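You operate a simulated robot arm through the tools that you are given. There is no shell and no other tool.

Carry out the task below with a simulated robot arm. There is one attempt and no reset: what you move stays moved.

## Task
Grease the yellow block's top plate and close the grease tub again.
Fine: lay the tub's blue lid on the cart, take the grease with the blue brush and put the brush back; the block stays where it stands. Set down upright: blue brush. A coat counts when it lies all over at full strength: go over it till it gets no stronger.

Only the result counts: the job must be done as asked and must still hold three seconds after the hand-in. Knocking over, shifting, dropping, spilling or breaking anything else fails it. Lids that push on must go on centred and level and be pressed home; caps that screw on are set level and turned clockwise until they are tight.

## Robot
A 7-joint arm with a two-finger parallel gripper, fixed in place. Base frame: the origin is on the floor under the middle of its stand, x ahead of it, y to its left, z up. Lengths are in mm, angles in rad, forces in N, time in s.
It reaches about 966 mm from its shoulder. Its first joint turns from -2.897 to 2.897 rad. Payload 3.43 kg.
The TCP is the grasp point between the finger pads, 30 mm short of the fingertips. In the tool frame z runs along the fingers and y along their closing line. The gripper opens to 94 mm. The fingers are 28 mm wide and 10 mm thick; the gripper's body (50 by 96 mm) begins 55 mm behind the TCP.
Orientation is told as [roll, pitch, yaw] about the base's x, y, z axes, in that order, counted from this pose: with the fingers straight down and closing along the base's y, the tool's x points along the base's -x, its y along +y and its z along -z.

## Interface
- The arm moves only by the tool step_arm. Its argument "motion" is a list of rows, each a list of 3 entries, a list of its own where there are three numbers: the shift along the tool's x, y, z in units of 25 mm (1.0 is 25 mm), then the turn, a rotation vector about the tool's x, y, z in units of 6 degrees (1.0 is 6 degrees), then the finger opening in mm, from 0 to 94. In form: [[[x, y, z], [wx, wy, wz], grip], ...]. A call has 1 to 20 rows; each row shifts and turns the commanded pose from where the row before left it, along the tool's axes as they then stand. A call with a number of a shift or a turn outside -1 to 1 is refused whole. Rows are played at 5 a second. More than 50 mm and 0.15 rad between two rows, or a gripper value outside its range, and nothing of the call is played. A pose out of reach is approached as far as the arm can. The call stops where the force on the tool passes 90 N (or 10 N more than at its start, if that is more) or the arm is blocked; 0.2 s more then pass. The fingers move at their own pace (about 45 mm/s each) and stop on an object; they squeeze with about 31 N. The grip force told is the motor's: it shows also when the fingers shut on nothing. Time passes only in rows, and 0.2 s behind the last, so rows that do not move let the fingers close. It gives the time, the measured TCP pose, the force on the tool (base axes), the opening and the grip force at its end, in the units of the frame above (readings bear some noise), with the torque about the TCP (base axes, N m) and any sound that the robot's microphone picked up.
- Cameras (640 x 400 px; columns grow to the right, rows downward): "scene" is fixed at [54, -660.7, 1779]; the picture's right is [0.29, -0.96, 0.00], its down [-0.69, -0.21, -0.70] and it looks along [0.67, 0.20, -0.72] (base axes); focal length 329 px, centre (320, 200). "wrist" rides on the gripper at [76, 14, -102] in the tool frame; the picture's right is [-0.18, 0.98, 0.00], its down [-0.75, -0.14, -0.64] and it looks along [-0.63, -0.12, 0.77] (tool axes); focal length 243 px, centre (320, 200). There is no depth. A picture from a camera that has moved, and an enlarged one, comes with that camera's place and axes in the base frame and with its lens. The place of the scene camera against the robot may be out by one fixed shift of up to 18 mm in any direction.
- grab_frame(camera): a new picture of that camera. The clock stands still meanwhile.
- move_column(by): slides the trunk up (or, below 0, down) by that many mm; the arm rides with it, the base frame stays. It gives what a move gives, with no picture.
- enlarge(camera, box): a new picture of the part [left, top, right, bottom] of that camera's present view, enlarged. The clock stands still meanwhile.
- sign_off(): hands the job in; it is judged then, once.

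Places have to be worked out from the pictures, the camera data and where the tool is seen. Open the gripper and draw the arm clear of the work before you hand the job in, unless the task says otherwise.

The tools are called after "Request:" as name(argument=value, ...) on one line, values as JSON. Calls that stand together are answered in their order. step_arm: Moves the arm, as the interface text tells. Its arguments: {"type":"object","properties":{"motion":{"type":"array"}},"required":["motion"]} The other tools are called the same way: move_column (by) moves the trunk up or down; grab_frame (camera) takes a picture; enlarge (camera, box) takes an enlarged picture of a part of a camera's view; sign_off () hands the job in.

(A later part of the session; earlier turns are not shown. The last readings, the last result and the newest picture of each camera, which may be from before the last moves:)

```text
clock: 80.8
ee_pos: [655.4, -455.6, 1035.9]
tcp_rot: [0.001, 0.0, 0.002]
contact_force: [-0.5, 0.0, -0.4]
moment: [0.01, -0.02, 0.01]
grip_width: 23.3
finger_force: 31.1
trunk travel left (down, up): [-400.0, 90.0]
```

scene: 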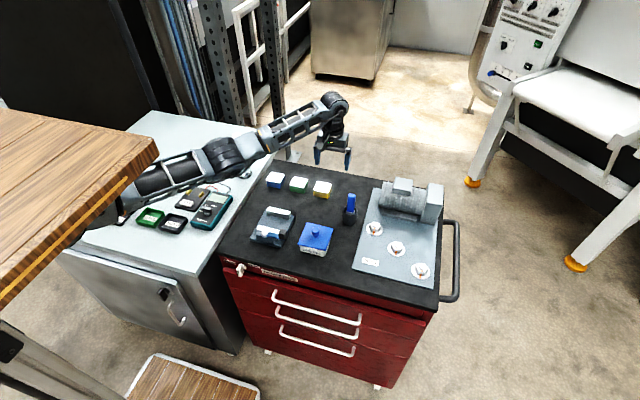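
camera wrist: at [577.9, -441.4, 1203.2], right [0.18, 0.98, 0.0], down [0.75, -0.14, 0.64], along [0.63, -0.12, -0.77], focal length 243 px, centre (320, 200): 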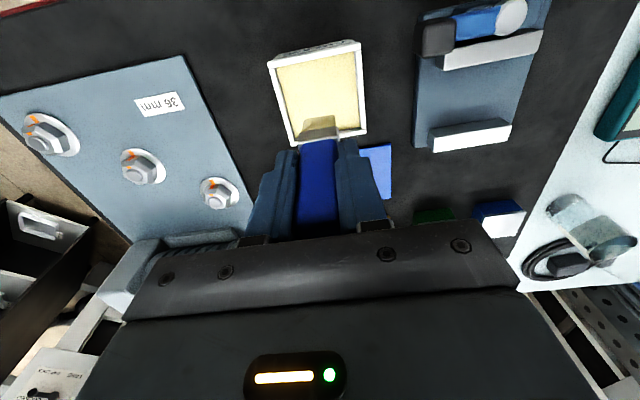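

Still free at 1036 (the brush sits slightly higher in the grip than on the first dip). I continue down stepwise.

Request:
step_arm(motion=[[[0, 0, 0.04], [0, 0, 0], 10], [[0, 0, 0.04], [0, 0, 0], 10], [[0, 0, 0], [0, 0, 0], 10]])

Request:
step_arm(motion=[[[0, 0, 0.04], [0, 0, 0], 10], [[0, 0, 0], [0, 0, 0], 10]])

Request:
enlarge(camera="scene", box=[290, 190, 350, 250])

```text
clock: 81.6
ee_pos: [656.2, -456.1, 1035.0]
tcp_rot: [-0.001, 0.001, 0.002]
contact_force: [2.2, 1.0, 9.1]
moment: [0.12, -0.14, -0.01]
grip_width: 23.2
finger_force: 31.4
trunk travel left (down, up): [-400.0, 90.0]
```

```text
clock: 82.2
ee_pos: [655.5, -456.7, 1033.2]
tcp_rot: [-0.004, -0.001, 0.0]
contact_force: [-0.5, 4.1, 26.9]
moment: [0.37, 0.17, -0.03]
grip_width: 23.5
finger_force: 31.2
trunk travel left (down, up): [-400.0, 90.0]
```

```text
6.67 times, centred on (320, 220) of scene
camera zoom: at [54.0, -660.7, 1779.0], right [0.29, -0.96, 0.0], down [-0.69, -0.21, -0.7], along [0.67, 0.2, -0.72], focal length 2195 px, centre (320, 67)
```

zoom: 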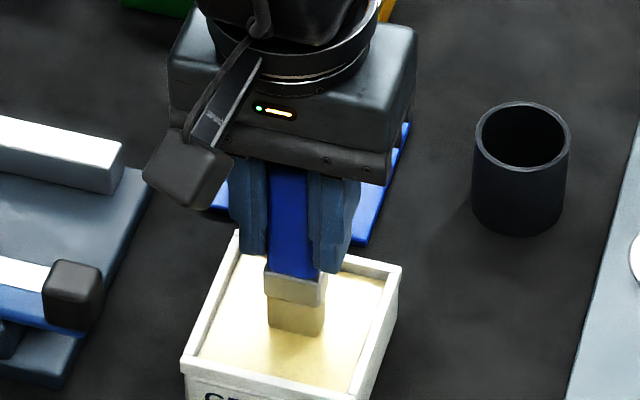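

Dipped (9–27 N). I ease off 1 mm, dwell briefly, then lift out.

Request:
step_arm(motion=[[[0, 0, -0.04], [0, 0, 0], 10], [[0, 0, 0], [0, 0, 0], 10], [[0, 0, -0.1], [0, 0, 0], 10], [[0, 0, -0.4], [0, 0, 0], 10], [[0, 0, -0.7], [0, 0, 0], 10], [[0, 0, -0.8], [0, 0, 0], 10], [[0, 0, -0.5], [0, 0, 0], 10], [[0, 0, 0], [0, 0, 0], 10]])

Request:
grab_frame(camera="wrist")

Request:
enlarge(camera="wrist", box=[260, 40, 380, 160])

Request:
enlarge(camera="scene", box=[290, 170, 370, 260])

```text
clock: 84.0
ee_pos: [654.4, -456.8, 1096.0]
tcp_rot: [-0.002, 0.0, 0.0]
contact_force: [0.4, -0.1, 0.7]
moment: [0.04, 0.01, 0.01]
grip_width: 23.3
finger_force: 30.7
trunk travel left (down, up): [-400.0, 90.0]
```

```text
taken
camera wrist: at [579.1, -442.4, 1198.1], right [0.18, 0.98, 0.0], down [0.75, -0.14, 0.64], along [0.63, -0.12, -0.77], focal length 243 px, centre (320, 200)
```

wrist: 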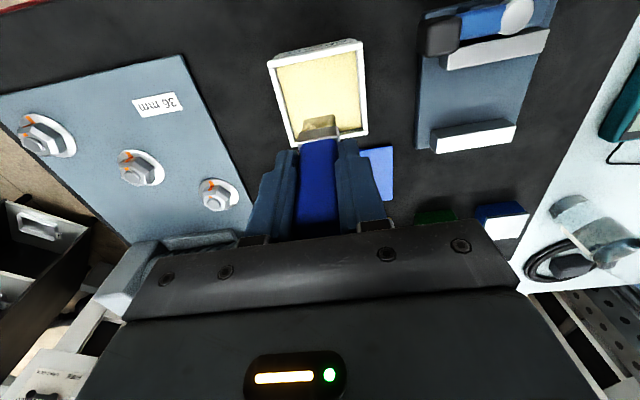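

```text
3.33 times, centred on (320, 100) of wrist
camera zoom: at [579.1, -442.4, 1198.1], right [0.18, 0.98, 0.0], down [0.75, -0.14, 0.64], along [0.63, -0.12, -0.77], focal length 809 px, centre (320, 533)
```

zoom: 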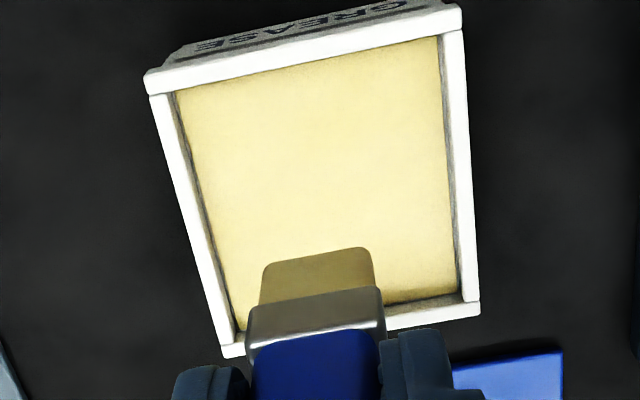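

```text
4.44 times, centred on (330, 215) of scene
camera zoom: at [54.0, -660.7, 1779.0], right [0.29, -0.96, 0.0], down [-0.69, -0.21, -0.7], along [0.67, 0.2, -0.72], focal length 1464 px, centre (276, 133)
```

zoom: 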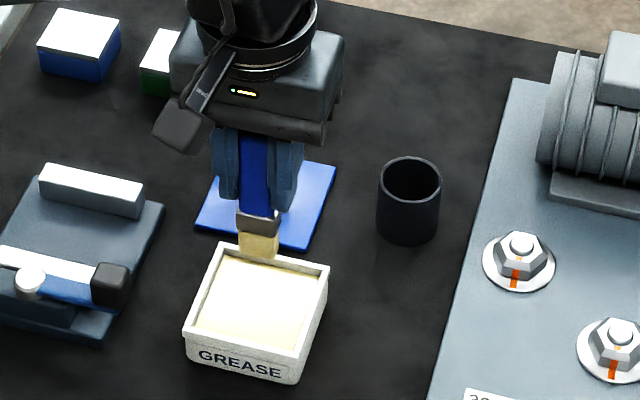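

The brush is loaded again and the tub still stands at its place. I carry the brush back to the plate's near right corner, this time closer to the edges.

Request:
step_arm(motion=[[[-0.5, 0.06, -0.1], [0, 0, 0], 10], [[-0.9, 0.12, 0], [0, 0, 0], 10], [[-0.95, 0.13, 0], [0, 0, 0], 10], [[-0.95, 0.13, 0], [0, 0, 0], 10], [[-0.95, 0.13, 0], [0, 0, 0], 10], [[-0.95, 0.13, 0], [0, 0, 0], 10], [[-0.95, 0.13, 0], [0, 0, 0], 10], [[-0.95, 0.13, 0], [0, 0, 0], 10], [[-0.9, 0.1, 0], [0, 0, 0], 10], [[-0.55, 0.0, 0], [0, 0, 0], 10], [[0, 0, 0.6], [0, 0, 0], 10], [[0, 0, 0.7], [0, 0, 0], 10], [[0, 0, 0.7], [0, 0, 0], 10], [[0, 0, 0.2], [0, 0, 0], 10], [[0, 0, 0], [0, 0, 0], 10]])

Request:
enlarge(camera="wrist", box=[250, 60, 410, 180])

```text
clock: 87.2
ee_pos: [869.6, -429.9, 1043.1]
tcp_rot: [0.0, 0.0, 0.001]
contact_force: [-0.5, -0.7, -1.2]
moment: [0.02, 0.01, -0.02]
grip_width: 23.6
finger_force: 30.9
trunk travel left (down, up): [-400.0, 90.0]
```

```text
3.33 times, centred on (330, 120) of wrist
camera zoom: at [794.6, -415.4, 1144.2], right [0.18, 0.98, 0.0], down [0.75, -0.14, 0.64], along [0.63, -0.12, -0.77], focal length 809 px, centre (287, 467)
```

zoom: 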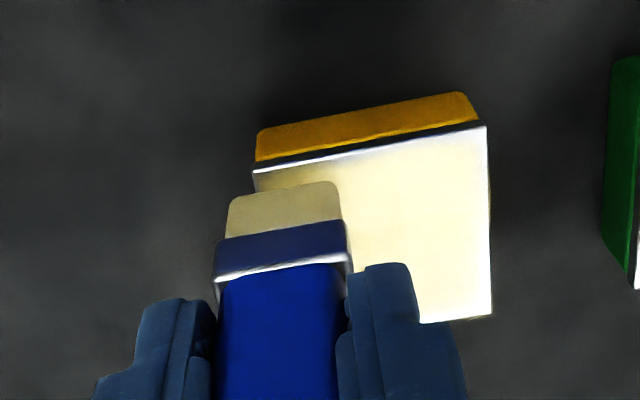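

I shift 5 mm towards the near edge and lower to light contact.

Request:
step_arm(motion=[[[0.2, 0, 0.1], [0, 0, 0], 10], [[0, 0, 0.06], [0, 0, 0], 10], [[0, 0, 0], [0, 0, 0], 10]])

Request:
step_arm(motion=[[[0, 0, 0.04], [0, 0, 0], 10], [[0, 0, 0], [0, 0, 0], 10]])

```text
clock: 88.0
ee_pos: [863.9, -429.8, 1038.7]
tcp_rot: [-0.001, 0.001, 0.001]
contact_force: [0.0, 1.1, -0.3]
moment: [-0.03, 0.01, -0.02]
grip_width: 23.5
finger_force: 31.1
trunk travel left (down, up): [-400.0, 90.0]
```

```text
clock: 88.6
ee_pos: [865.9, -429.3, 1036.9]
tcp_rot: [-0.001, -0.001, 0.002]
contact_force: [0.7, -0.6, -0.6]
moment: [-0.02, 0.03, -0.02]
grip_width: 23.1
finger_force: 31.0
trunk travel left (down, up): [-400.0, 90.0]
```

Request:
step_arm(motion=[[[0, 0, 0.03], [0, 0, 0], 10], [[0, 0, 0], [0, 0, 0], 10]])

Request:
step_arm(motion=[[[0, 0, 0.03], [0, 0, 0], 10], [[0, 0, 0], [0, 0, 0], 10]])

```text
clock: 89.2
ee_pos: [864.5, -428.4, 1036.6]
tcp_rot: [0.0, -0.001, 0.0]
contact_force: [-0.2, 0.0, 0.2]
moment: [0.02, 0.0, 0.02]
grip_width: 23.3
finger_force: 31.1
trunk travel left (down, up): [-400.0, 90.0]
```

```text
clock: 89.8
ee_pos: [863.6, -429.8, 1036.3]
tcp_rot: [0.001, 0.0, 0.0]
contact_force: [0.8, -0.9, -0.3]
moment: [0.05, 0.03, -0.01]
grip_width: 23.5
finger_force: 31.0
trunk travel left (down, up): [-400.0, 90.0]
```

No contact yet; I check the gap from the scene view and go on lowering.

Request:
enlarge(camera="scene", box=[300, 150, 360, 205])

Request:
step_arm(motion=[[[0, 0, 0.04], [0, 0, 0], 10], [[0, 0, 0], [0, 0, 0], 10]])

```text
7.27 times, centred on (330, 178) of scene
camera zoom: at [54.0, -660.7, 1779.0], right [0.29, -0.96, 0.0], down [-0.69, -0.21, -0.7], along [0.67, 0.2, -0.72], focal length 2395 px, centre (247, 364)
```

zoom: 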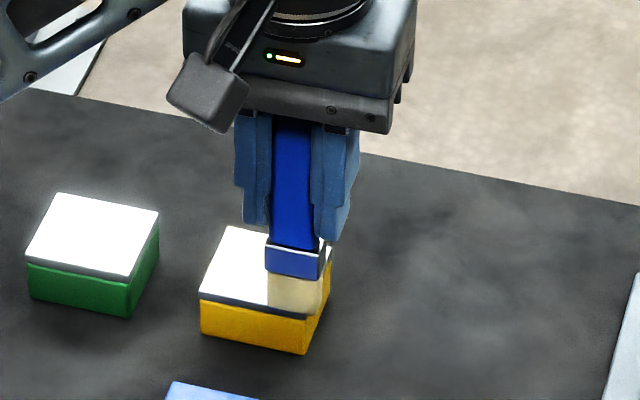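

```text
clock: 90.4
ee_pos: [864.3, -430.6, 1036.5]
tcp_rot: [-0.003, -0.002, 0.001]
contact_force: [-0.3, 2.2, 8.2]
moment: [0.19, 0.11, -0.01]
grip_width: 23.5
finger_force: 31.1
trunk travel left (down, up): [-400.0, 90.0]
```

Contact at 8 N. Now a full raster with lanes from the right edge to the left edge, x from 864 to 909.

Request:
step_arm(motion=[[[-0.2, 0, 0], [0, 0, 0], 10], [[-0.2, 0, 0], [0, 0, 0], 10], [[-0.2, 0, 0], [0, 0, 0], 10], [[-0.2, 0, 0], [0, 0, 0], 10], [[-0.2, 0, 0], [0, 0, 0], 10], [[-0.2, 0, 0], [0, 0, 0], 10], [[-0.2, 0, 0], [0, 0, 0], 10], [[-0.2, 0, 0], [0, 0, 0], 10], [[-0.18, 0, 0], [0, 0, 0], 10]])

Request:
step_arm(motion=[[[0, 0.28, 0], [0, 0, 0], 10], [[0.18, 0, 0], [0, 0, 0], 10], [[0.2, 0, 0], [0, 0, 0], 10], [[0.2, 0, 0], [0, 0, 0], 10], [[0.2, 0, 0], [0, 0, 0], 10], [[0.2, 0, 0], [0, 0, 0], 10], [[0.2, 0, 0], [0, 0, 0], 10], [[0.2, 0, 0], [0, 0, 0], 10], [[0.2, 0, 0], [0, 0, 0], 10], [[0.2, 0, 0], [0, 0, 0], 10]])

Request:
enlarge(camera="scene", box=[300, 150, 360, 205])

```text
clock: 92.4
ee_pos: [908.1, -431.0, 1035.4]
tcp_rot: [0.0, -0.001, 0.001]
contact_force: [-5.2, 0.4, 12.9]
moment: [0.14, 0.44, 0.02]
grip_width: 23.5
finger_force: 31.5
trunk travel left (down, up): [-400.0, 90.0]
```

```text
clock: 94.6
ee_pos: [863.3, -422.1, 1035.0]
tcp_rot: [0.003, 0.0, 0.001]
contact_force: [4.7, 1.7, 13.9]
moment: [0.16, -0.47, 0.02]
grip_width: 23.4
finger_force: 31.7
trunk travel left (down, up): [-400.0, 90.0]
```

```text
7.27 times, centred on (330, 178) of scene
camera zoom: at [54.0, -660.7, 1779.0], right [0.29, -0.96, 0.0], down [-0.69, -0.21, -0.7], along [0.67, 0.2, -0.72], focal length 2395 px, centre (247, 364)
```

zoom: 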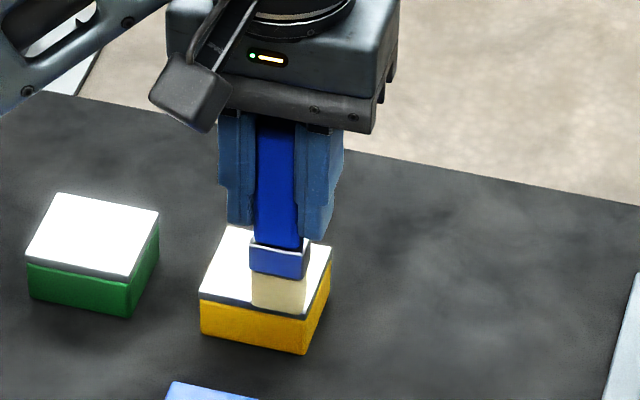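

The block stays put. I ease 0.4 mm and continue with the next lanes.

Request:
step_arm(motion=[[[0, 0.28, -0.016], [0, 0, 0], 10], [[-0.18, 0, 0], [0, 0, 0], 10], [[-0.2, 0, 0], [0, 0, 0], 10], [[-0.2, 0, 0], [0, 0, 0], 10], [[-0.2, 0, 0], [0, 0, 0], 10], [[-0.2, 0, 0], [0, 0, 0], 10], [[-0.2, 0, 0], [0, 0, 0], 10], [[-0.2, 0, 0], [0, 0, 0], 10], [[-0.2, 0, 0], [0, 0, 0], 10], [[-0.2, 0, 0], [0, 0, 0], 10], [[0, 0.28, 0], [0, 0, 0], 10], [[0.2, 0, 0], [0, 0, 0], 10], [[0.2, 0, 0], [0, 0, 0], 10], [[0.2, 0, 0], [0, 0, 0], 10], [[0.2, 0, 0], [0, 0, 0], 10], [[0.2, 0, 0], [0, 0, 0], 10], [[0.2, 0, 0], [0, 0, 0], 10], [[0.2, 0, 0], [0, 0, 0], 10], [[0.2, 0, 0], [0, 0, 0], 10], [[0.18, 0, 0], [0, 0, 0], 10]])

Request:
step_arm(motion=[[[0, 0.28, 0], [0, 0, 0], 10], [[-0.18, 0, 0], [0, 0, 0], 10], [[-0.2, 0, 0], [0, 0, 0], 10], [[-0.2, 0, 0], [0, 0, 0], 10], [[-0.2, 0, 0], [0, 0, 0], 10], [[-0.2, 0, 0], [0, 0, 0], 10], [[-0.2, 0, 0], [0, 0, 0], 10], [[-0.2, 0, 0], [0, 0, 0], 10], [[-0.2, 0, 0], [0, 0, 0], 10], [[-0.2, 0, 0], [0, 0, 0], 10], [[0, 0.28, 0], [0, 0, 0], 10], [[0.2, 0, 0], [0, 0, 0], 10], [[0.2, 0, 0], [0, 0, 0], 10], [[0.2, 0, 0], [0, 0, 0], 10], [[0.2, 0, 0], [0, 0, 0], 10], [[0.2, 0, 0], [0, 0, 0], 10], [[0.2, 0, 0], [0, 0, 0], 10], [[0.2, 0, 0], [0, 0, 0], 10], [[0.2, 0, 0], [0, 0, 0], 10], [[0.18, 0, 0], [0, 0, 0], 10]])

Request:
enlarge(camera="wrist", box=[250, 60, 410, 180])

Request:
enlarge(camera="scene", box=[300, 150, 360, 205])

```text
clock: 98.8
ee_pos: [862.0, -407.2, 1035.9]
tcp_rot: [0.0, 0.0, 0.002]
contact_force: [2.3, -0.4, 6.7]
moment: [-0.08, -0.27, 0.02]
grip_width: 23.4
finger_force: 31.0
trunk travel left (down, up): [-400.0, 90.0]
```

```text
clock: 103.0
ee_pos: [863.6, -394.3, 1035.8]
tcp_rot: [-0.002, -0.001, 0.001]
contact_force: [2.3, -1.0, 6.8]
moment: [-0.07, -0.19, 0.0]
grip_width: 23.2
finger_force: 30.6
trunk travel left (down, up): [-400.0, 90.0]
```

```text
3.33 times, centred on (330, 120) of wrist
camera zoom: at [788.1, -380.4, 1137.9], right [0.18, 0.98, 0.0], down [0.75, -0.14, 0.64], along [0.63, -0.12, -0.77], focal length 809 px, centre (287, 467)
```

zoom: 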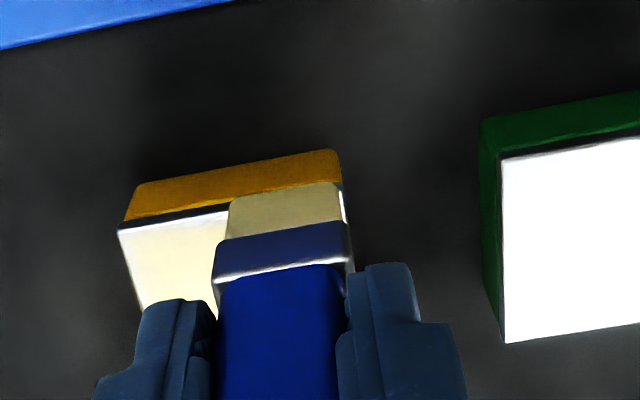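

```text
7.27 times, centred on (330, 178) of scene
camera zoom: at [54.0, -660.7, 1779.0], right [0.29, -0.96, 0.0], down [-0.69, -0.21, -0.7], along [0.67, 0.2, -0.72], focal length 2395 px, centre (247, 364)
```

zoom: 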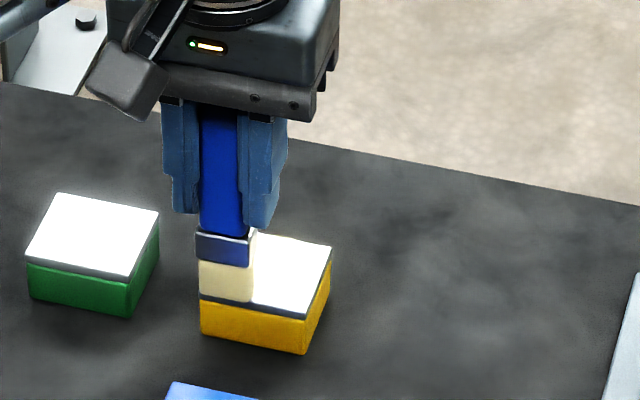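

Next a perimeter loop: along the left edge to the far side, across the far edge, back along the right edge and across the near edge.

Request:
step_arm(motion=[[[0, 0.28, 0], [0, 0, 0], 10], [[-0.2, 0, 0], [0, 0, 0], 10], [[-0.2, 0, 0], [0, 0, 0], 10], [[-0.2, 0, 0], [0, 0, 0], 10], [[-0.2, 0, 0], [0, 0, 0], 10], [[-0.2, 0, 0], [0, 0, 0], 10], [[-0.2, 0, 0], [0, 0, 0], 10], [[-0.2, 0, 0], [0, 0, 0], 10], [[-0.2, 0, 0], [0, 0, 0], 10], [[-0.2, 0, 0], [0, 0, 0], 10], [[0, -0.2, 0], [0, 0, 0], 10], [[0, -0.2, 0], [0, 0, 0], 10], [[0, -0.2, 0], [0, 0, 0], 10], [[0, -0.2, 0], [0, 0, 0], 10], [[0, -0.2, 0], [0, 0, 0], 10], [[0, -0.2, 0], [0, 0, 0], 10], [[0, -0.2, 0], [0, 0, 0], 10], [[0, -0.2, 0], [0, 0, 0], 10], [[0, -0.14, 0], [0, 0, 0], 10]])

Request:
step_arm(motion=[[[0.2, 0, 0], [0, 0, 0], 10], [[0.2, 0, 0], [0, 0, 0], 10], [[0.2, 0, 0], [0, 0, 0], 10], [[0.2, 0, 0], [0, 0, 0], 10], [[0.2, 0, 0], [0, 0, 0], 10], [[0.2, 0, 0], [0, 0, 0], 10], [[0.2, 0, 0], [0, 0, 0], 10], [[0.2, 0, 0], [0, 0, 0], 10], [[0.2, 0, 0], [0, 0, 0], 10], [[0, 0.2, 0], [0, 0, 0], 10], [[0, 0.2, 0], [0, 0, 0], 10], [[0, 0.2, 0], [0, 0, 0], 10], [[0, 0.2, 0], [0, 0, 0], 10], [[0, 0.2, 0], [0, 0, 0], 10], [[0, 0.2, 0], [0, 0, 0], 10], [[0, 0.2, 0], [0, 0, 0], 10], [[0, 0.2, 0], [0, 0, 0], 10], [[0, 0.14, 0], [0, 0, 0], 10]])

Request:
enlarge(camera="scene", box=[300, 150, 360, 205])

```text
clock: 107.0
ee_pos: [910.2, -430.9, 1036.3]
tcp_rot: [-0.001, -0.001, -0.001]
contact_force: [0.5, -0.9, -1.1]
moment: [-0.02, -0.01, -0.01]
grip_width: 23.3
finger_force: 30.8
trunk travel left (down, up): [-400.0, 90.0]
```

```text
clock: 110.8
ee_pos: [862.9, -387.2, 1035.7]
tcp_rot: [0.0, 0.0, 0.0]
contact_force: [1.0, -1.0, 0.5]
moment: [-0.06, 0.0, 0.03]
grip_width: 23.5
finger_force: 30.9
trunk travel left (down, up): [-400.0, 90.0]
```

```text
7.27 times, centred on (330, 178) of scene
camera zoom: at [54.0, -660.7, 1779.0], right [0.29, -0.96, 0.0], down [-0.69, -0.21, -0.7], along [0.67, 0.2, -0.72], focal length 2395 px, centre (247, 364)
```

zoom: 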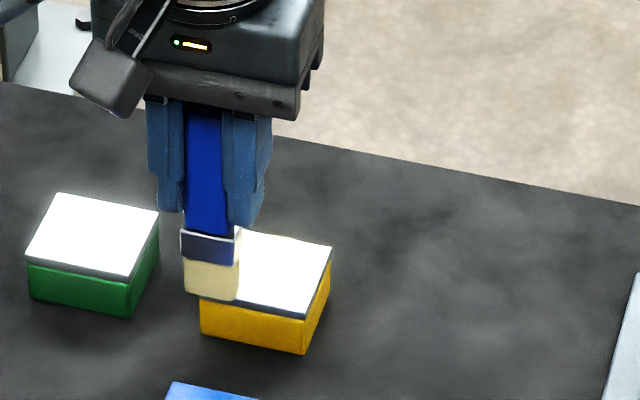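

I lift and go to the same reference viewpoint as before to compare the coat.

Request:
step_arm(motion=[[[0, 0, -0.5], [0, 0, 0], 10], [[-0.3, -0.1, -0.7], [0, 0, 0], 10], [[-0.6, -0.2, -0.7], [0, 0, 0], 10], [[-0.7, -0.3, -0.7], [0, 0, 0], 10], [[-0.7, -0.28, 0], [0, 0, 0], 10], [[0, 0, 0], [0, 0, 0], 10]])

Request:
enlarge(camera="wrist", box=[260, 20, 380, 110])

Request:
grab_frame(camera="wrist")

```text
clock: 112.2
ee_pos: [921.9, -409.5, 1102.9]
tcp_rot: [0.0, -0.001, 0.0]
contact_force: [-0.1, -0.6, -1.3]
moment: [0.01, 0.01, 0.02]
grip_width: 23.4
finger_force: 31.1
trunk travel left (down, up): [-400.0, 90.0]
```

```text
4.44 times, centred on (320, 65) of wrist
camera zoom: at [846.6, -394.9, 1204.9], right [0.18, 0.98, 0.0], down [0.75, -0.14, 0.64], along [0.63, -0.12, -0.77], focal length 1078 px, centre (320, 800)
```

zoom: 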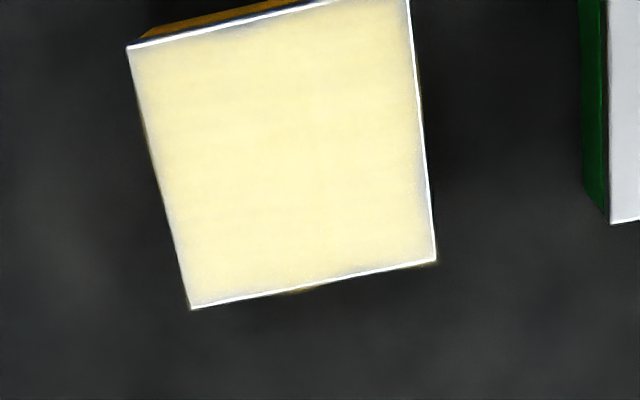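

```text
taken
camera wrist: at [846.6, -394.9, 1204.9], right [0.18, 0.98, 0.0], down [0.75, -0.14, 0.64], along [0.63, -0.12, -0.77], focal length 243 px, centre (320, 200)
```

wrist: 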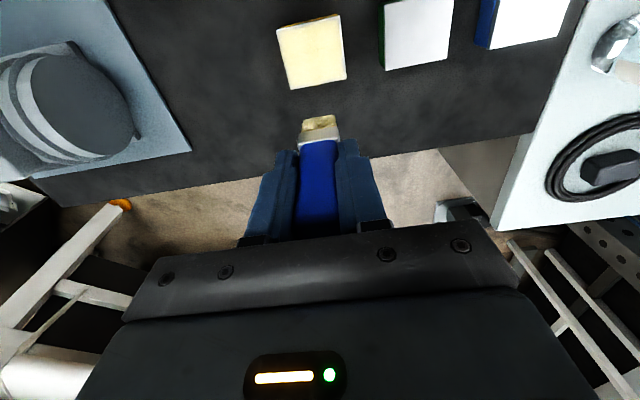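

The middle no longer changes – it seems saturated. I zoom on the edges to see what is left there.

Request:
enlarge(camera="wrist", box=[275, 10, 355, 60])

Request:
enlarge(camera="wrist", box=[275, 45, 355, 95])

Request:
enlarge(camera="wrist", box=[375, 0, 455, 70])

```text
8.00 times, centred on (315, 35) of wrist
camera zoom: at [846.6, -394.9, 1204.9], right [0.18, 0.98, 0.0], down [0.75, -0.14, 0.64], along [0.63, -0.12, -0.77], focal length 1941 px, centre (360, 1520)
```

zoom: 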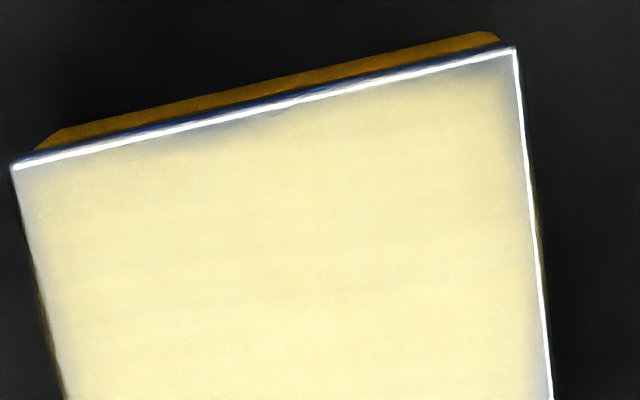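

```text
8.00 times, centred on (315, 70) of wrist
camera zoom: at [846.6, -394.9, 1204.9], right [0.18, 0.98, 0.0], down [0.75, -0.14, 0.64], along [0.63, -0.12, -0.77], focal length 1941 px, centre (360, 1240)
```

zoom: 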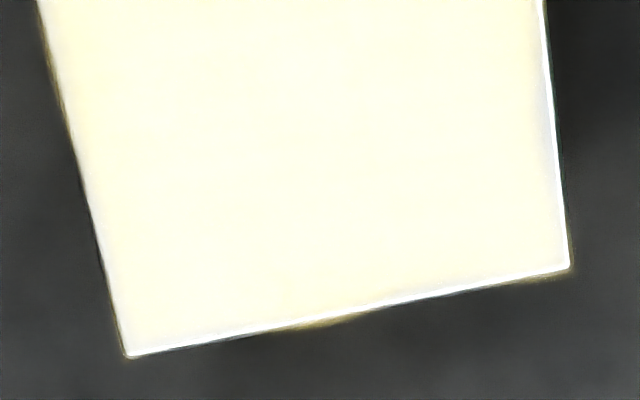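

```text
5.71 times, centred on (415, 35) of wrist
camera zoom: at [846.6, -394.9, 1204.9], right [0.18, 0.98, 0.0], down [0.75, -0.14, 0.64], along [0.63, -0.12, -0.77], focal length 1386 px, centre (-223, 1143)
```

zoom: 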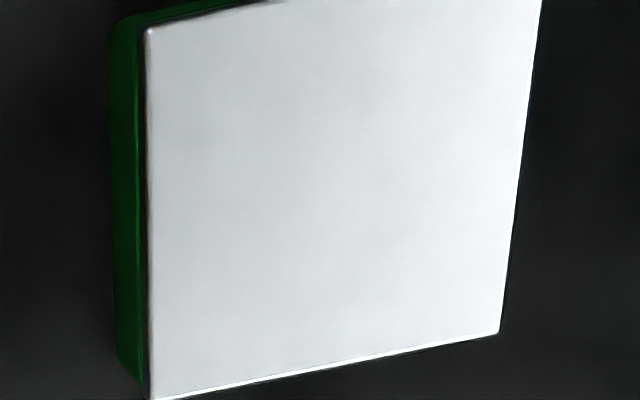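

Margins of about 2 mm along the near, left and right edges are still paler. I look at the bristles to see whether the brush still carries grease.

Request:
enlarge(camera="wrist", box=[290, 100, 350, 150])

Request:
enlarge(camera="scene", box=[300, 130, 360, 190])

```text
8.00 times, centred on (320, 125) of wrist
camera zoom: at [846.6, -394.9, 1204.9], right [0.18, 0.98, 0.0], down [0.75, -0.14, 0.64], along [0.63, -0.12, -0.77], focal length 1941 px, centre (320, 800)
```

zoom: 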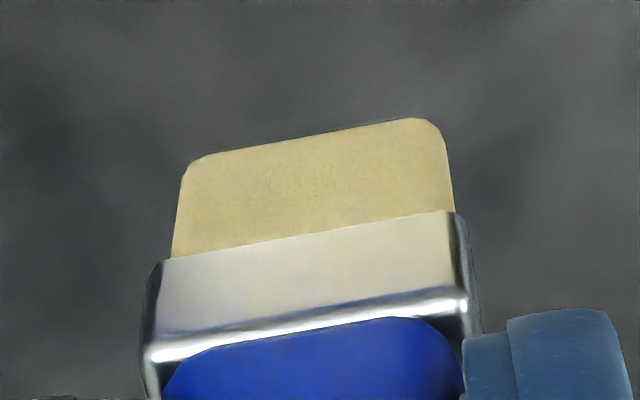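

```text
6.67 times, centred on (330, 160) of scene
camera zoom: at [54.0, -660.7, 1779.0], right [0.29, -0.96, 0.0], down [-0.69, -0.21, -0.7], along [0.67, 0.2, -0.72], focal length 2195 px, centre (253, 467)
```

zoom: 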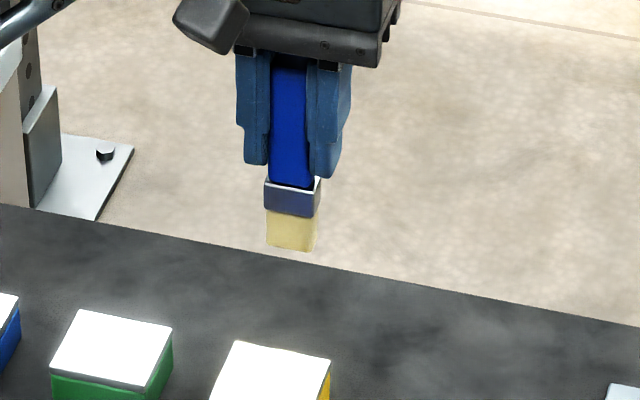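

The bristles are still yellow with grease. I return to the far right corner, re-establish contact and work along the edges, checking the force on each side.

Request:
step_arm(motion=[[[0.5, -0.8, 0.6], [0, 0, 0], 10], [[0, -0.1, 0.8], [0, 0, 0], 10], [[0, 0, 0.7], [0, 0, 0], 10], [[0, 0, 0.4], [0, 0, 0], 10], [[0, 0, 0.1], [0, 0, 0], 10], [[0, 0, 0], [0, 0, 0], 10]])

Request:
step_arm(motion=[[[0, 0, 0.04], [0, 0, 0], 10], [[0, 0, 0], [0, 0, 0], 10]])

```text
clock: 113.6
ee_pos: [909.6, -434.4, 1035.4]
tcp_rot: [0.001, -0.001, 0.001]
contact_force: [-0.7, 0.6, 0.1]
moment: [-0.06, 0.0, -0.01]
grip_width: 23.4
finger_force: 31.0
trunk travel left (down, up): [-400.0, 90.0]
```

```text
clock: 114.2
ee_pos: [908.0, -434.0, 1035.1]
tcp_rot: [-0.001, -0.001, -0.001]
contact_force: [1.6, -0.9, 4.3]
moment: [-0.01, -0.11, 0.01]
grip_width: 23.5
finger_force: 31.4
trunk travel left (down, up): [-400.0, 90.0]
```

Contact at 4.3 N. I press slightly more and stroke along the right edge to the near side and back.

Request:
step_arm(motion=[[[0.1, 0, 0.02], [0, 0, 0], 10], [[0.2, 0, 0], [0, 0, 0], 10], [[0.2, 0, 0], [0, 0, 0], 10], [[0.2, 0, 0], [0, 0, 0], 10], [[0.2, 0, 0], [0, 0, 0], 10], [[0.2, 0, 0], [0, 0, 0], 10], [[0.2, 0, 0], [0, 0, 0], 10], [[0.2, 0, 0], [0, 0, 0], 10], [[0.2, 0, 0], [0, 0, 0], 10], [[0.14, 0, 0], [0, 0, 0], 10]])

Request:
step_arm(motion=[[[-0.2, 0, 0], [0, 0, 0], 10], [[-0.2, 0, 0], [0, 0, 0], 10], [[-0.2, 0, 0], [0, 0, 0], 10], [[-0.2, 0, 0], [0, 0, 0], 10], [[-0.2, 0, 0], [0, 0, 0], 10], [[-0.2, 0, 0], [0, 0, 0], 10], [[-0.2, 0, 0], [0, 0, 0], 10], [[-0.2, 0, 0], [0, 0, 0], 10], [[-0.24, 0, 0], [0, 0, 0], 10]])

Request:
enlarge(camera="wrist", box=[250, 60, 410, 180])

```text
clock: 116.4
ee_pos: [862.4, -433.0, 1035.6]
tcp_rot: [-0.002, 0.001, 0.001]
contact_force: [6.6, -0.3, 25.4]
moment: [0.08, -0.59, -0.05]
grip_width: 23.5
finger_force: 30.8
trunk travel left (down, up): [-400.0, 90.0]
```

```text
clock: 118.4
ee_pos: [909.9, -432.6, 1034.6]
tcp_rot: [0.002, 0.0, 0.0]
contact_force: [-1.4, 0.6, 1.8]
moment: [0.07, 0.08, -0.02]
grip_width: 26.8
finger_force: 30.4
trunk travel left (down, up): [-400.0, 90.0]
```

```text
3.33 times, centred on (330, 120) of wrist
camera zoom: at [833.0, -418.0, 1136.1], right [0.18, 0.98, 0.0], down [0.75, -0.14, 0.64], along [0.63, -0.12, -0.77], focal length 809 px, centre (287, 467)
```

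zoom: 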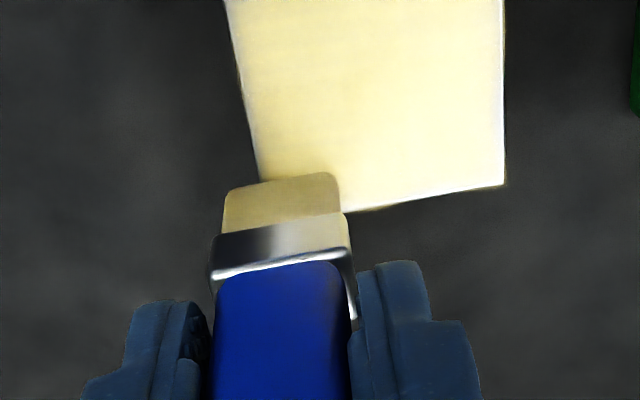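

At the near end the force rose to 25 N and the brush slid a little in the grip again (26.8 mm). I look at how it sits in the fingers.

Request:
enlarge(camera="scene", box=[310, 130, 370, 190])

Request:
enlarge(camera="wrist", box=[260, 100, 380, 250])

```text
6.67 times, centred on (340, 160) of scene
camera zoom: at [54.0, -660.7, 1779.0], right [0.29, -0.96, 0.0], down [-0.69, -0.21, -0.7], along [0.67, 0.2, -0.72], focal length 2195 px, centre (187, 467)
```

zoom: 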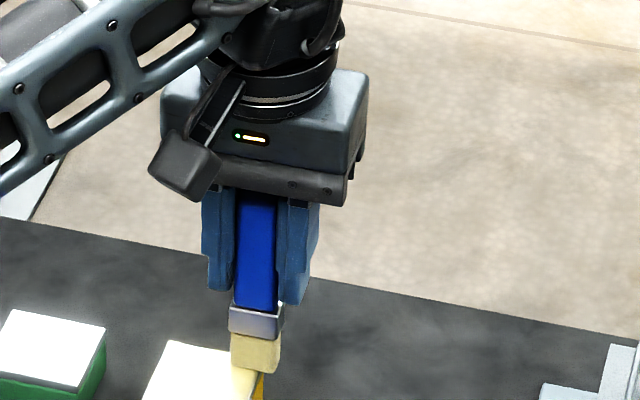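

```text
2.67 times, centred on (320, 175) of wrist
camera zoom: at [833.0, -418.0, 1136.1], right [0.18, 0.98, 0.0], down [0.75, -0.14, 0.64], along [0.63, -0.12, -0.77], focal length 647 px, centre (320, 267)
```

zoom: 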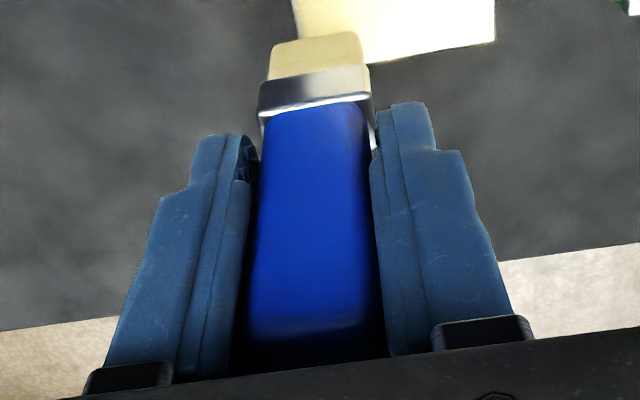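

The brush has rolled slightly between the fingers, from pressing with half its width beyond the plate's edge. I lift 5 mm, go to the plate's middle and press it flat there to seat it again.

Request:
step_arm(motion=[[[0, 0, -0.24], [0, 0, 0], 10], [[0.4, 0.4, 0], [0, 0, 0], 10], [[0.5, 0.58, 0], [0, 0, 0], 10], [[0, 0, 0.1], [0, 0, 0], 10], [[0, 0, 0], [0, 0, 0], 10]])

Request:
step_arm(motion=[[[0, 0, 0.06], [0, 0, 0], 10], [[0, 0, 0], [0, 0, 0], 10]])

```text
clock: 119.6
ee_pos: [886.1, -409.3, 1037.5]
tcp_rot: [0.0, -0.001, 0.002]
contact_force: [-0.2, 0.3, -0.6]
moment: [0.03, 0.01, 0.01]
grip_width: 26.9
finger_force: 31.0
trunk travel left (down, up): [-400.0, 90.0]
```

```text
clock: 120.2
ee_pos: [886.9, -408.6, 1037.0]
tcp_rot: [0.0, 0.001, 0.001]
contact_force: [0.1, 0.2, -1.2]
moment: [0.0, -0.01, 0.03]
grip_width: 27.0
finger_force: 31.4
trunk travel left (down, up): [-400.0, 90.0]
```

Request:
step_arm(motion=[[[0, 0, 0.06], [0, 0, 0], 10], [[0, 0, 0], [0, 0, 0], 10]])

Request:
step_arm(motion=[[[0, 0, 0.04], [0, 0, 0], 10], [[0, 0, 0], [0, 0, 0], 10]])

Request:
enlarge(camera="wrist", box=[260, 80, 380, 230])

```text
clock: 120.8
ee_pos: [887.5, -409.0, 1034.9]
tcp_rot: [-0.001, 0.0, 0.0]
contact_force: [0.5, -0.5, -0.9]
moment: [-0.02, 0.01, -0.04]
grip_width: 27.1
finger_force: 31.2
trunk travel left (down, up): [-400.0, 90.0]
```

```text
clock: 121.4
ee_pos: [886.3, -409.1, 1034.5]
tcp_rot: [0.0, 0.001, -0.001]
contact_force: [-0.5, 0.3, -0.4]
moment: [0.04, 0.0, 0.0]
grip_width: 27.0
finger_force: 30.8
trunk travel left (down, up): [-400.0, 90.0]
```

```text
2.67 times, centred on (320, 155) of wrist
camera zoom: at [810.4, -393.8, 1136.3], right [0.18, 0.98, 0.0], down [0.75, -0.14, 0.64], along [0.63, -0.12, -0.77], focal length 647 px, centre (320, 320)
```

zoom: 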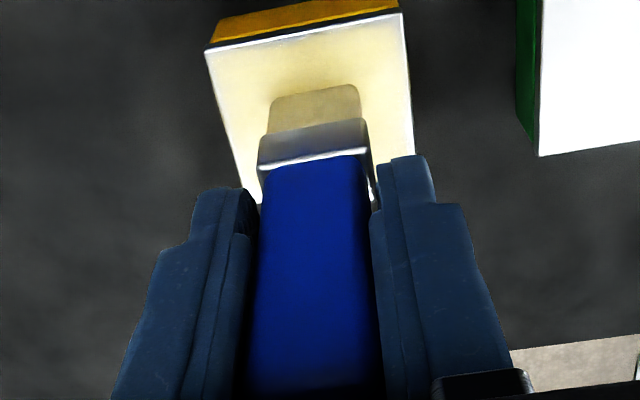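

Still no contact at 1034.3; I lower in small steps.

Request:
step_arm(motion=[[[0, 0, 0.04], [0, 0, 0], 10], [[0, 0, 0], [0, 0, 0], 10]])

Request:
step_arm(motion=[[[0, 0, 0.04], [0, 0, 0], 10], [[0, 0, 0], [0, 0, 0], 10]])

```text
clock: 122.0
ee_pos: [886.4, -409.0, 1034.4]
tcp_rot: [-0.001, -0.001, -0.002]
contact_force: [0.6, 0.4, 3.7]
moment: [0.04, -0.04, -0.01]
grip_width: 26.8
finger_force: 30.9
trunk travel left (down, up): [-400.0, 90.0]
```

```text
clock: 122.6
ee_pos: [886.3, -408.5, 1032.8]
tcp_rot: [-0.001, -0.002, 0.002]
contact_force: [-2.2, 0.2, 13.2]
moment: [0.01, 0.13, -0.02]
grip_width: 27.1
finger_force: 30.9
trunk travel left (down, up): [-400.0, 90.0]
```

Contact with 13 N. I make short cross strokes along y in the middle of the plate, which should also work the brush straight again.

Request:
step_arm(motion=[[[0, 0.2, 0], [0, 0, 0], 10], [[0, 0.2, 0], [0, 0, 0], 10], [[0, 0.2, 0], [0, 0, 0], 10], [[0, -0.2, 0], [0, 0, 0], 10], [[0, -0.2, 0], [0, 0, 0], 10], [[0, -0.2, 0], [0, 0, 0], 10]])

Request:
step_arm(motion=[[[0, -0.2, 0], [0, 0, 0], 10], [[0, -0.2, 0], [0, 0, 0], 10], [[0, -0.2, 0], [0, 0, 0], 10], [[0, 0.2, 0], [0, 0, 0], 10], [[0, 0.2, 0], [0, 0, 0], 10], [[0, 0.2, 0], [0, 0, 0], 10]])

Request:
enlarge(camera="wrist", box=[260, 80, 380, 230])

Request:
enlarge(camera="scene", box=[300, 140, 360, 200])

```text
clock: 124.0
ee_pos: [886.0, -405.9, 1032.5]
tcp_rot: [0.001, 0.001, 0.002]
contact_force: [1.3, 7.2, 17.5]
moment: [0.43, -0.1, 0.04]
grip_width: 26.8
finger_force: 31.3
trunk travel left (down, up): [-400.0, 90.0]
```

```text
clock: 125.4
ee_pos: [885.6, -407.1, 1032.2]
tcp_rot: [-0.001, -0.003, -0.001]
contact_force: [-0.6, -5.3, 14.7]
moment: [-0.36, -0.07, -0.01]
grip_width: 26.8
finger_force: 31.8
trunk travel left (down, up): [-400.0, 90.0]
```

```text
2.67 times, centred on (320, 155) of wrist
camera zoom: at [809.5, -393.4, 1134.9], right [0.18, 0.98, 0.0], down [0.75, -0.14, 0.64], along [0.63, -0.12, -0.77], focal length 647 px, centre (320, 320)
```

zoom: 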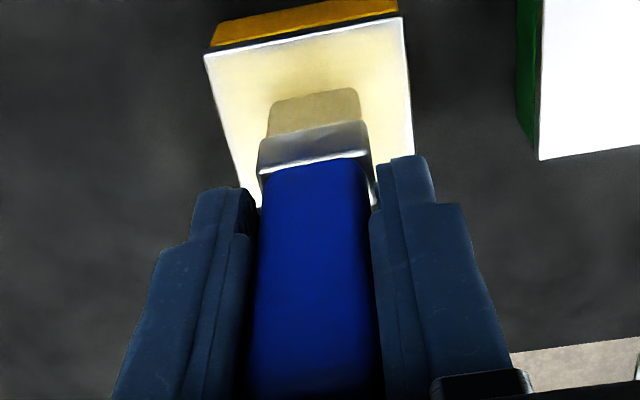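

```text
6.67 times, centred on (330, 170) of scene
camera zoom: at [54.0, -660.7, 1779.0], right [0.29, -0.96, 0.0], down [-0.69, -0.21, -0.7], along [0.67, 0.2, -0.72], focal length 2195 px, centre (253, 400)
```

zoom: 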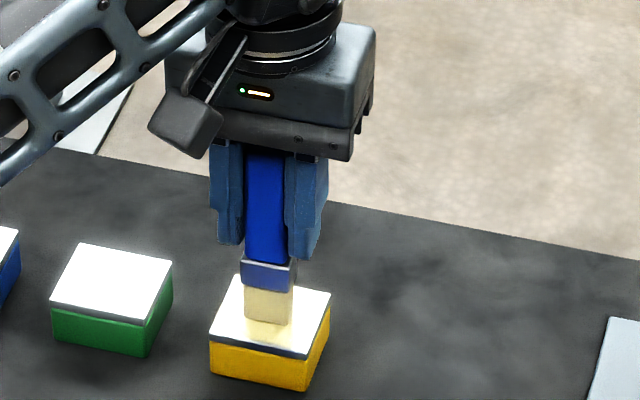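

Force is rather high and the brush stays a bit rolled, so I stop pressing, lift off and check the coat again from the reference viewpoint.

Request:
step_arm(motion=[[[0, 0, -0.4], [0, 0, 0], 10], [[0, 0, -0.8], [0, 0, 0], 10], [[-0.4, 0, -0.9], [0, 0, 0], 10], [[-0.5, 0, -0.7], [0, 0, 0], 10], [[-0.5, 0, 0], [0, 0, 0], 10], [[0, 0, 0], [0, 0, 0], 10]])

Request:
enlarge(camera="wrist", box=[260, 10, 380, 100])

Request:
enlarge(camera="wrist", box=[275, 10, 355, 60])

Request:
enlarge(camera="wrist", box=[260, 100, 380, 250])

```text
clock: 126.8
ee_pos: [922.5, -407.3, 1100.9]
tcp_rot: [-0.001, 0.001, -0.001]
contact_force: [-0.6, -0.4, 0.0]
moment: [0.02, -0.02, 0.01]
grip_width: 26.9
finger_force: 31.3
trunk travel left (down, up): [-400.0, 90.0]
```

```text
4.44 times, centred on (320, 55) of wrist
camera zoom: at [846.8, -392.6, 1203.0], right [0.18, 0.98, 0.0], down [0.75, -0.14, 0.64], along [0.63, -0.12, -0.77], focal length 1078 px, centre (320, 844)
```

zoom: 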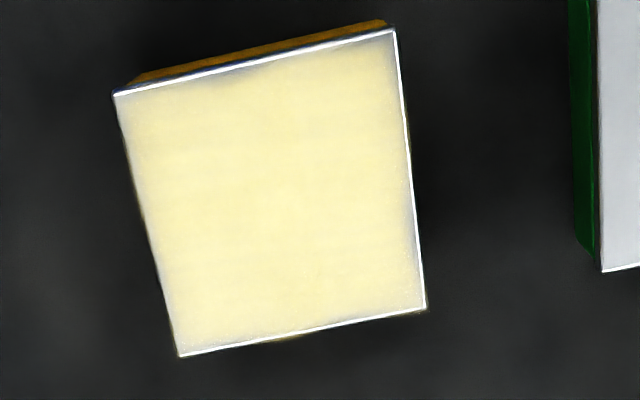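

```text
8.00 times, centred on (315, 35) of wrist
camera zoom: at [846.8, -392.6, 1203.0], right [0.18, 0.98, 0.0], down [0.75, -0.14, 0.64], along [0.63, -0.12, -0.77], focal length 1941 px, centre (360, 1520)
```

zoom: 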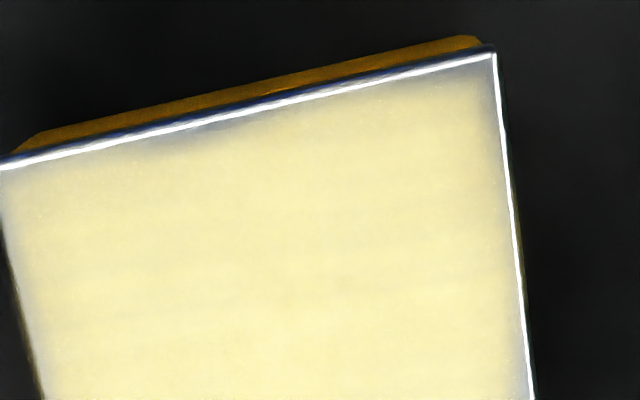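

```text
2.67 times, centred on (320, 175) of wrist
camera zoom: at [846.8, -392.6, 1203.0], right [0.18, 0.98, 0.0], down [0.75, -0.14, 0.64], along [0.63, -0.12, -0.77], focal length 647 px, centre (320, 267)
```

zoom: 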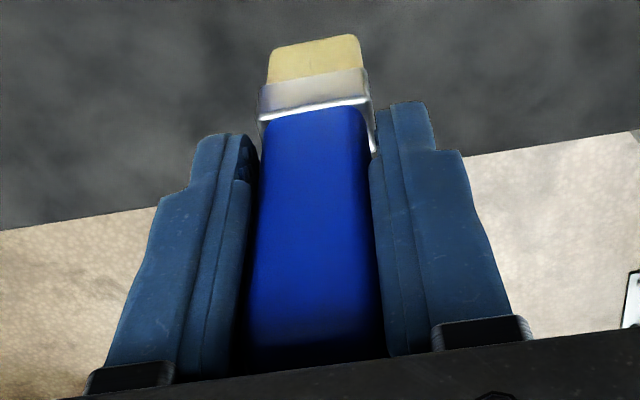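

The middle is saturated; thin margins (near edge mostly, and the sides) still need more. The fingers now hold the wider ferrule with their tips, so I'll seat the brush in its cup and regrasp higher on the handle before finishing the edges.

Request:
step_arm(motion=[[[0.4, -0.4, 0], [0, 0, 0], 10], [[0.8, -0.7, 0], [0, 0, 0], 10], [[0.9, -0.8, 0], [0, 0, 0], 10], [[0.9, -0.8, 0], [0, 0, 0], 10], [[0.9, -0.8, 0], [0, 0, 0], 10], [[0.8, -0.8, 0], [0, 0, 0], 10], [[0.6, -0.6, 0], [0, 0, 0], 10], [[0.2, -0.14, 0], [0, 0, 0], 10], [[0, 0, 0], [0, 0, 0], 10]])

Request:
grab_frame(camera="wrist")

Request:
enlarge(camera="wrist", box=[260, 50, 380, 150])

Request:
enlarge(camera="scene", box=[310, 140, 390, 230])

```text
clock: 128.8
ee_pos: [784.1, -533.4, 1102.3]
tcp_rot: [-0.001, 0.001, 0.0]
contact_force: [-0.6, 0.4, -0.1]
moment: [0.01, -0.01, 0.0]
grip_width: 26.6
finger_force: 31.2
trunk travel left (down, up): [-400.0, 90.0]
```

```text
taken
camera wrist: at [709.1, -519.6, 1204.0], right [0.18, 0.98, 0.0], down [0.75, -0.14, 0.64], along [0.63, -0.12, -0.77], focal length 243 px, centre (320, 200)
```

wrist: 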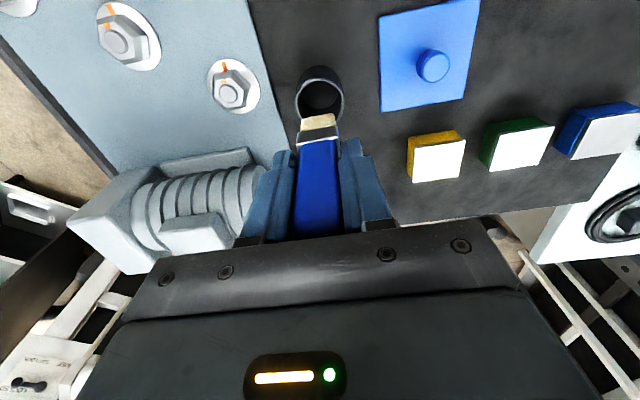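

```text
4.00 times, centred on (320, 100) of wrist
camera zoom: at [709.1, -519.6, 1204.0], right [0.18, 0.98, 0.0], down [0.75, -0.14, 0.64], along [0.63, -0.12, -0.77], focal length 970 px, centre (320, 600)
```

zoom: 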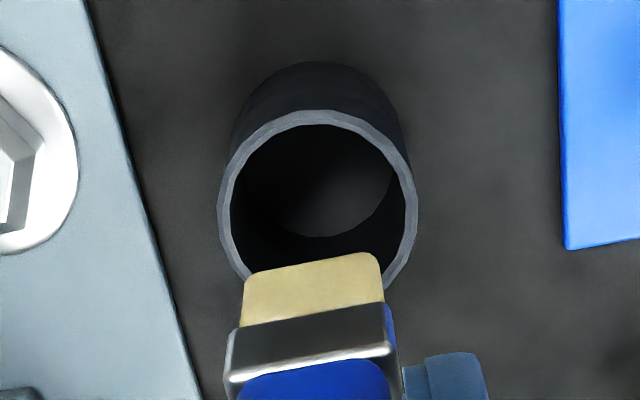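

```text
4.44 times, centred on (350, 185) of scene
camera zoom: at [54.0, -660.7, 1779.0], right [0.29, -0.96, 0.0], down [-0.69, -0.21, -0.7], along [0.67, 0.2, -0.72], focal length 1464 px, centre (187, 267)
```

zoom: 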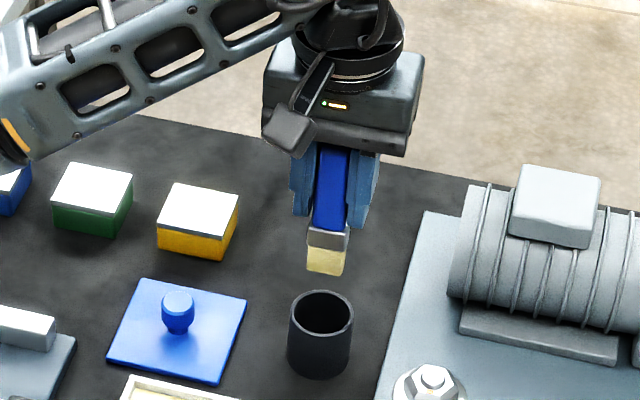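

The cup's centre is (782.6, -533.8); the brush hangs nearly above it. I shift 1.5 mm and lower the bristles into the cup to just above its floor.

Request:
step_arm(motion=[[[0.06, 0, 0.4], [0, 0, 0], 10], [[0, 0, 0.6], [0, 0, 0], 10], [[0, 0, 0.6], [0, 0, 0], 10], [[0, 0, 0.6], [0, 0, 0], 10], [[0, 0, 0.6], [0, 0, 0], 10], [[0, 0, 0.4], [0, 0, 0], 10], [[0, 0, 0], [0, 0, 0], 10]])

Request:
step_arm(motion=[[[0, 0, 0.1], [0, 0, 0], 10], [[0, 0, 0.06], [0, 0, 0], 10], [[0, 0, 0], [0, 0, 0], 10]])

```text
clock: 130.4
ee_pos: [780.6, -531.6, 1021.6]
tcp_rot: [-0.001, 0.0, 0.002]
contact_force: [-0.2, -0.4, 0.8]
moment: [0.0, -0.03, 0.04]
grip_width: 26.7
finger_force: 31.1
trunk travel left (down, up): [-400.0, 90.0]
```

```text
clock: 131.2
ee_pos: [781.0, -532.5, 1017.1]
tcp_rot: [-0.001, 0.0, -0.002]
contact_force: [0.4, -0.9, -0.2]
moment: [0.0, 0.0, -0.02]
grip_width: 26.6
finger_force: 31.4
trunk travel left (down, up): [-400.0, 90.0]
```

No contact yet. I check position and clearance to the cup.

Request:
grab_frame(camera="wrist")

Request:
enlarge(camera="wrist", box=[260, 70, 380, 190])

Request:
enlarge(camera="scene", box=[320, 160, 380, 230])

```text
taken
camera wrist: at [706.3, -519.5, 1119.8], right [0.18, 0.98, 0.0], down [0.75, -0.14, 0.64], along [0.63, -0.12, -0.77], focal length 243 px, centre (320, 200)
```

wrist: 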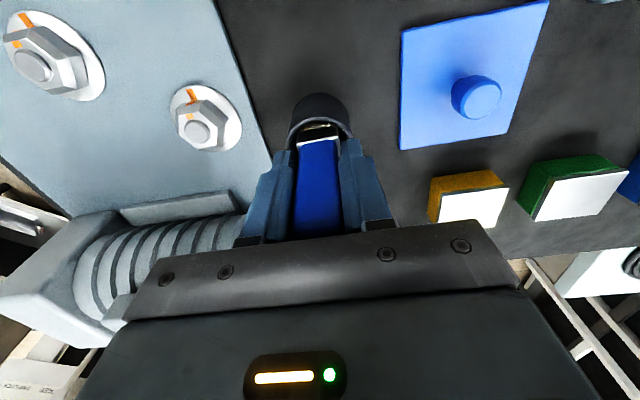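

```text
3.33 times, centred on (320, 130) of wrist
camera zoom: at [706.3, -519.5, 1119.8], right [0.18, 0.98, 0.0], down [0.75, -0.14, 0.64], along [0.63, -0.12, -0.77], focal length 809 px, centre (320, 433)
```

zoom: 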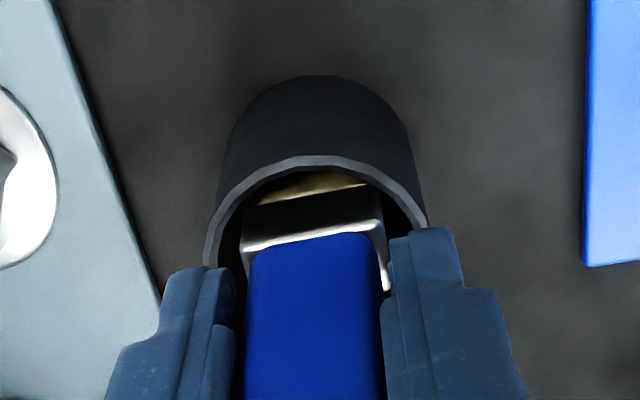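

```text
5.71 times, centred on (350, 195) of scene
camera zoom: at [54.0, -660.7, 1779.0], right [0.29, -0.96, 0.0], down [-0.69, -0.21, -0.7], along [0.67, 0.2, -0.72], focal length 1882 px, centre (149, 229)
```

zoom: 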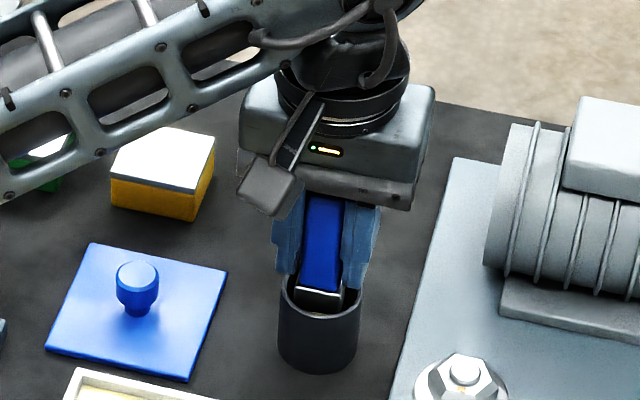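

The brush is centred in the cup. I lower until it touches the floor.

Request:
step_arm(motion=[[[0, 0, 0.08], [0, 0, 0], 10], [[0, 0, 0.04], [0, 0, 0], 10], [[0, 0, 0], [0, 0, 0], 10]])

Request:
step_arm(motion=[[[0, 0, 0.04], [0, 0, 0], 10], [[0, 0, 0.03], [0, 0, 0], 10], [[0, 0, 0], [0, 0, 0], 10]])

```text
clock: 132.0
ee_pos: [782.0, -533.8, 1016.1]
tcp_rot: [-0.001, 0.0, -0.001]
contact_force: [-0.4, -0.3, -0.2]
moment: [-0.01, -0.02, 0.0]
grip_width: 26.7
finger_force: 31.0
trunk travel left (down, up): [-400.0, 90.0]
```

```text
clock: 132.8
ee_pos: [781.7, -534.3, 1012.8]
tcp_rot: [-0.001, 0.0, 0.002]
contact_force: [0.0, 0.8, -0.1]
moment: [0.01, 0.0, 0.0]
grip_width: 26.7
finger_force: 31.5
trunk travel left (down, up): [-400.0, 90.0]
```

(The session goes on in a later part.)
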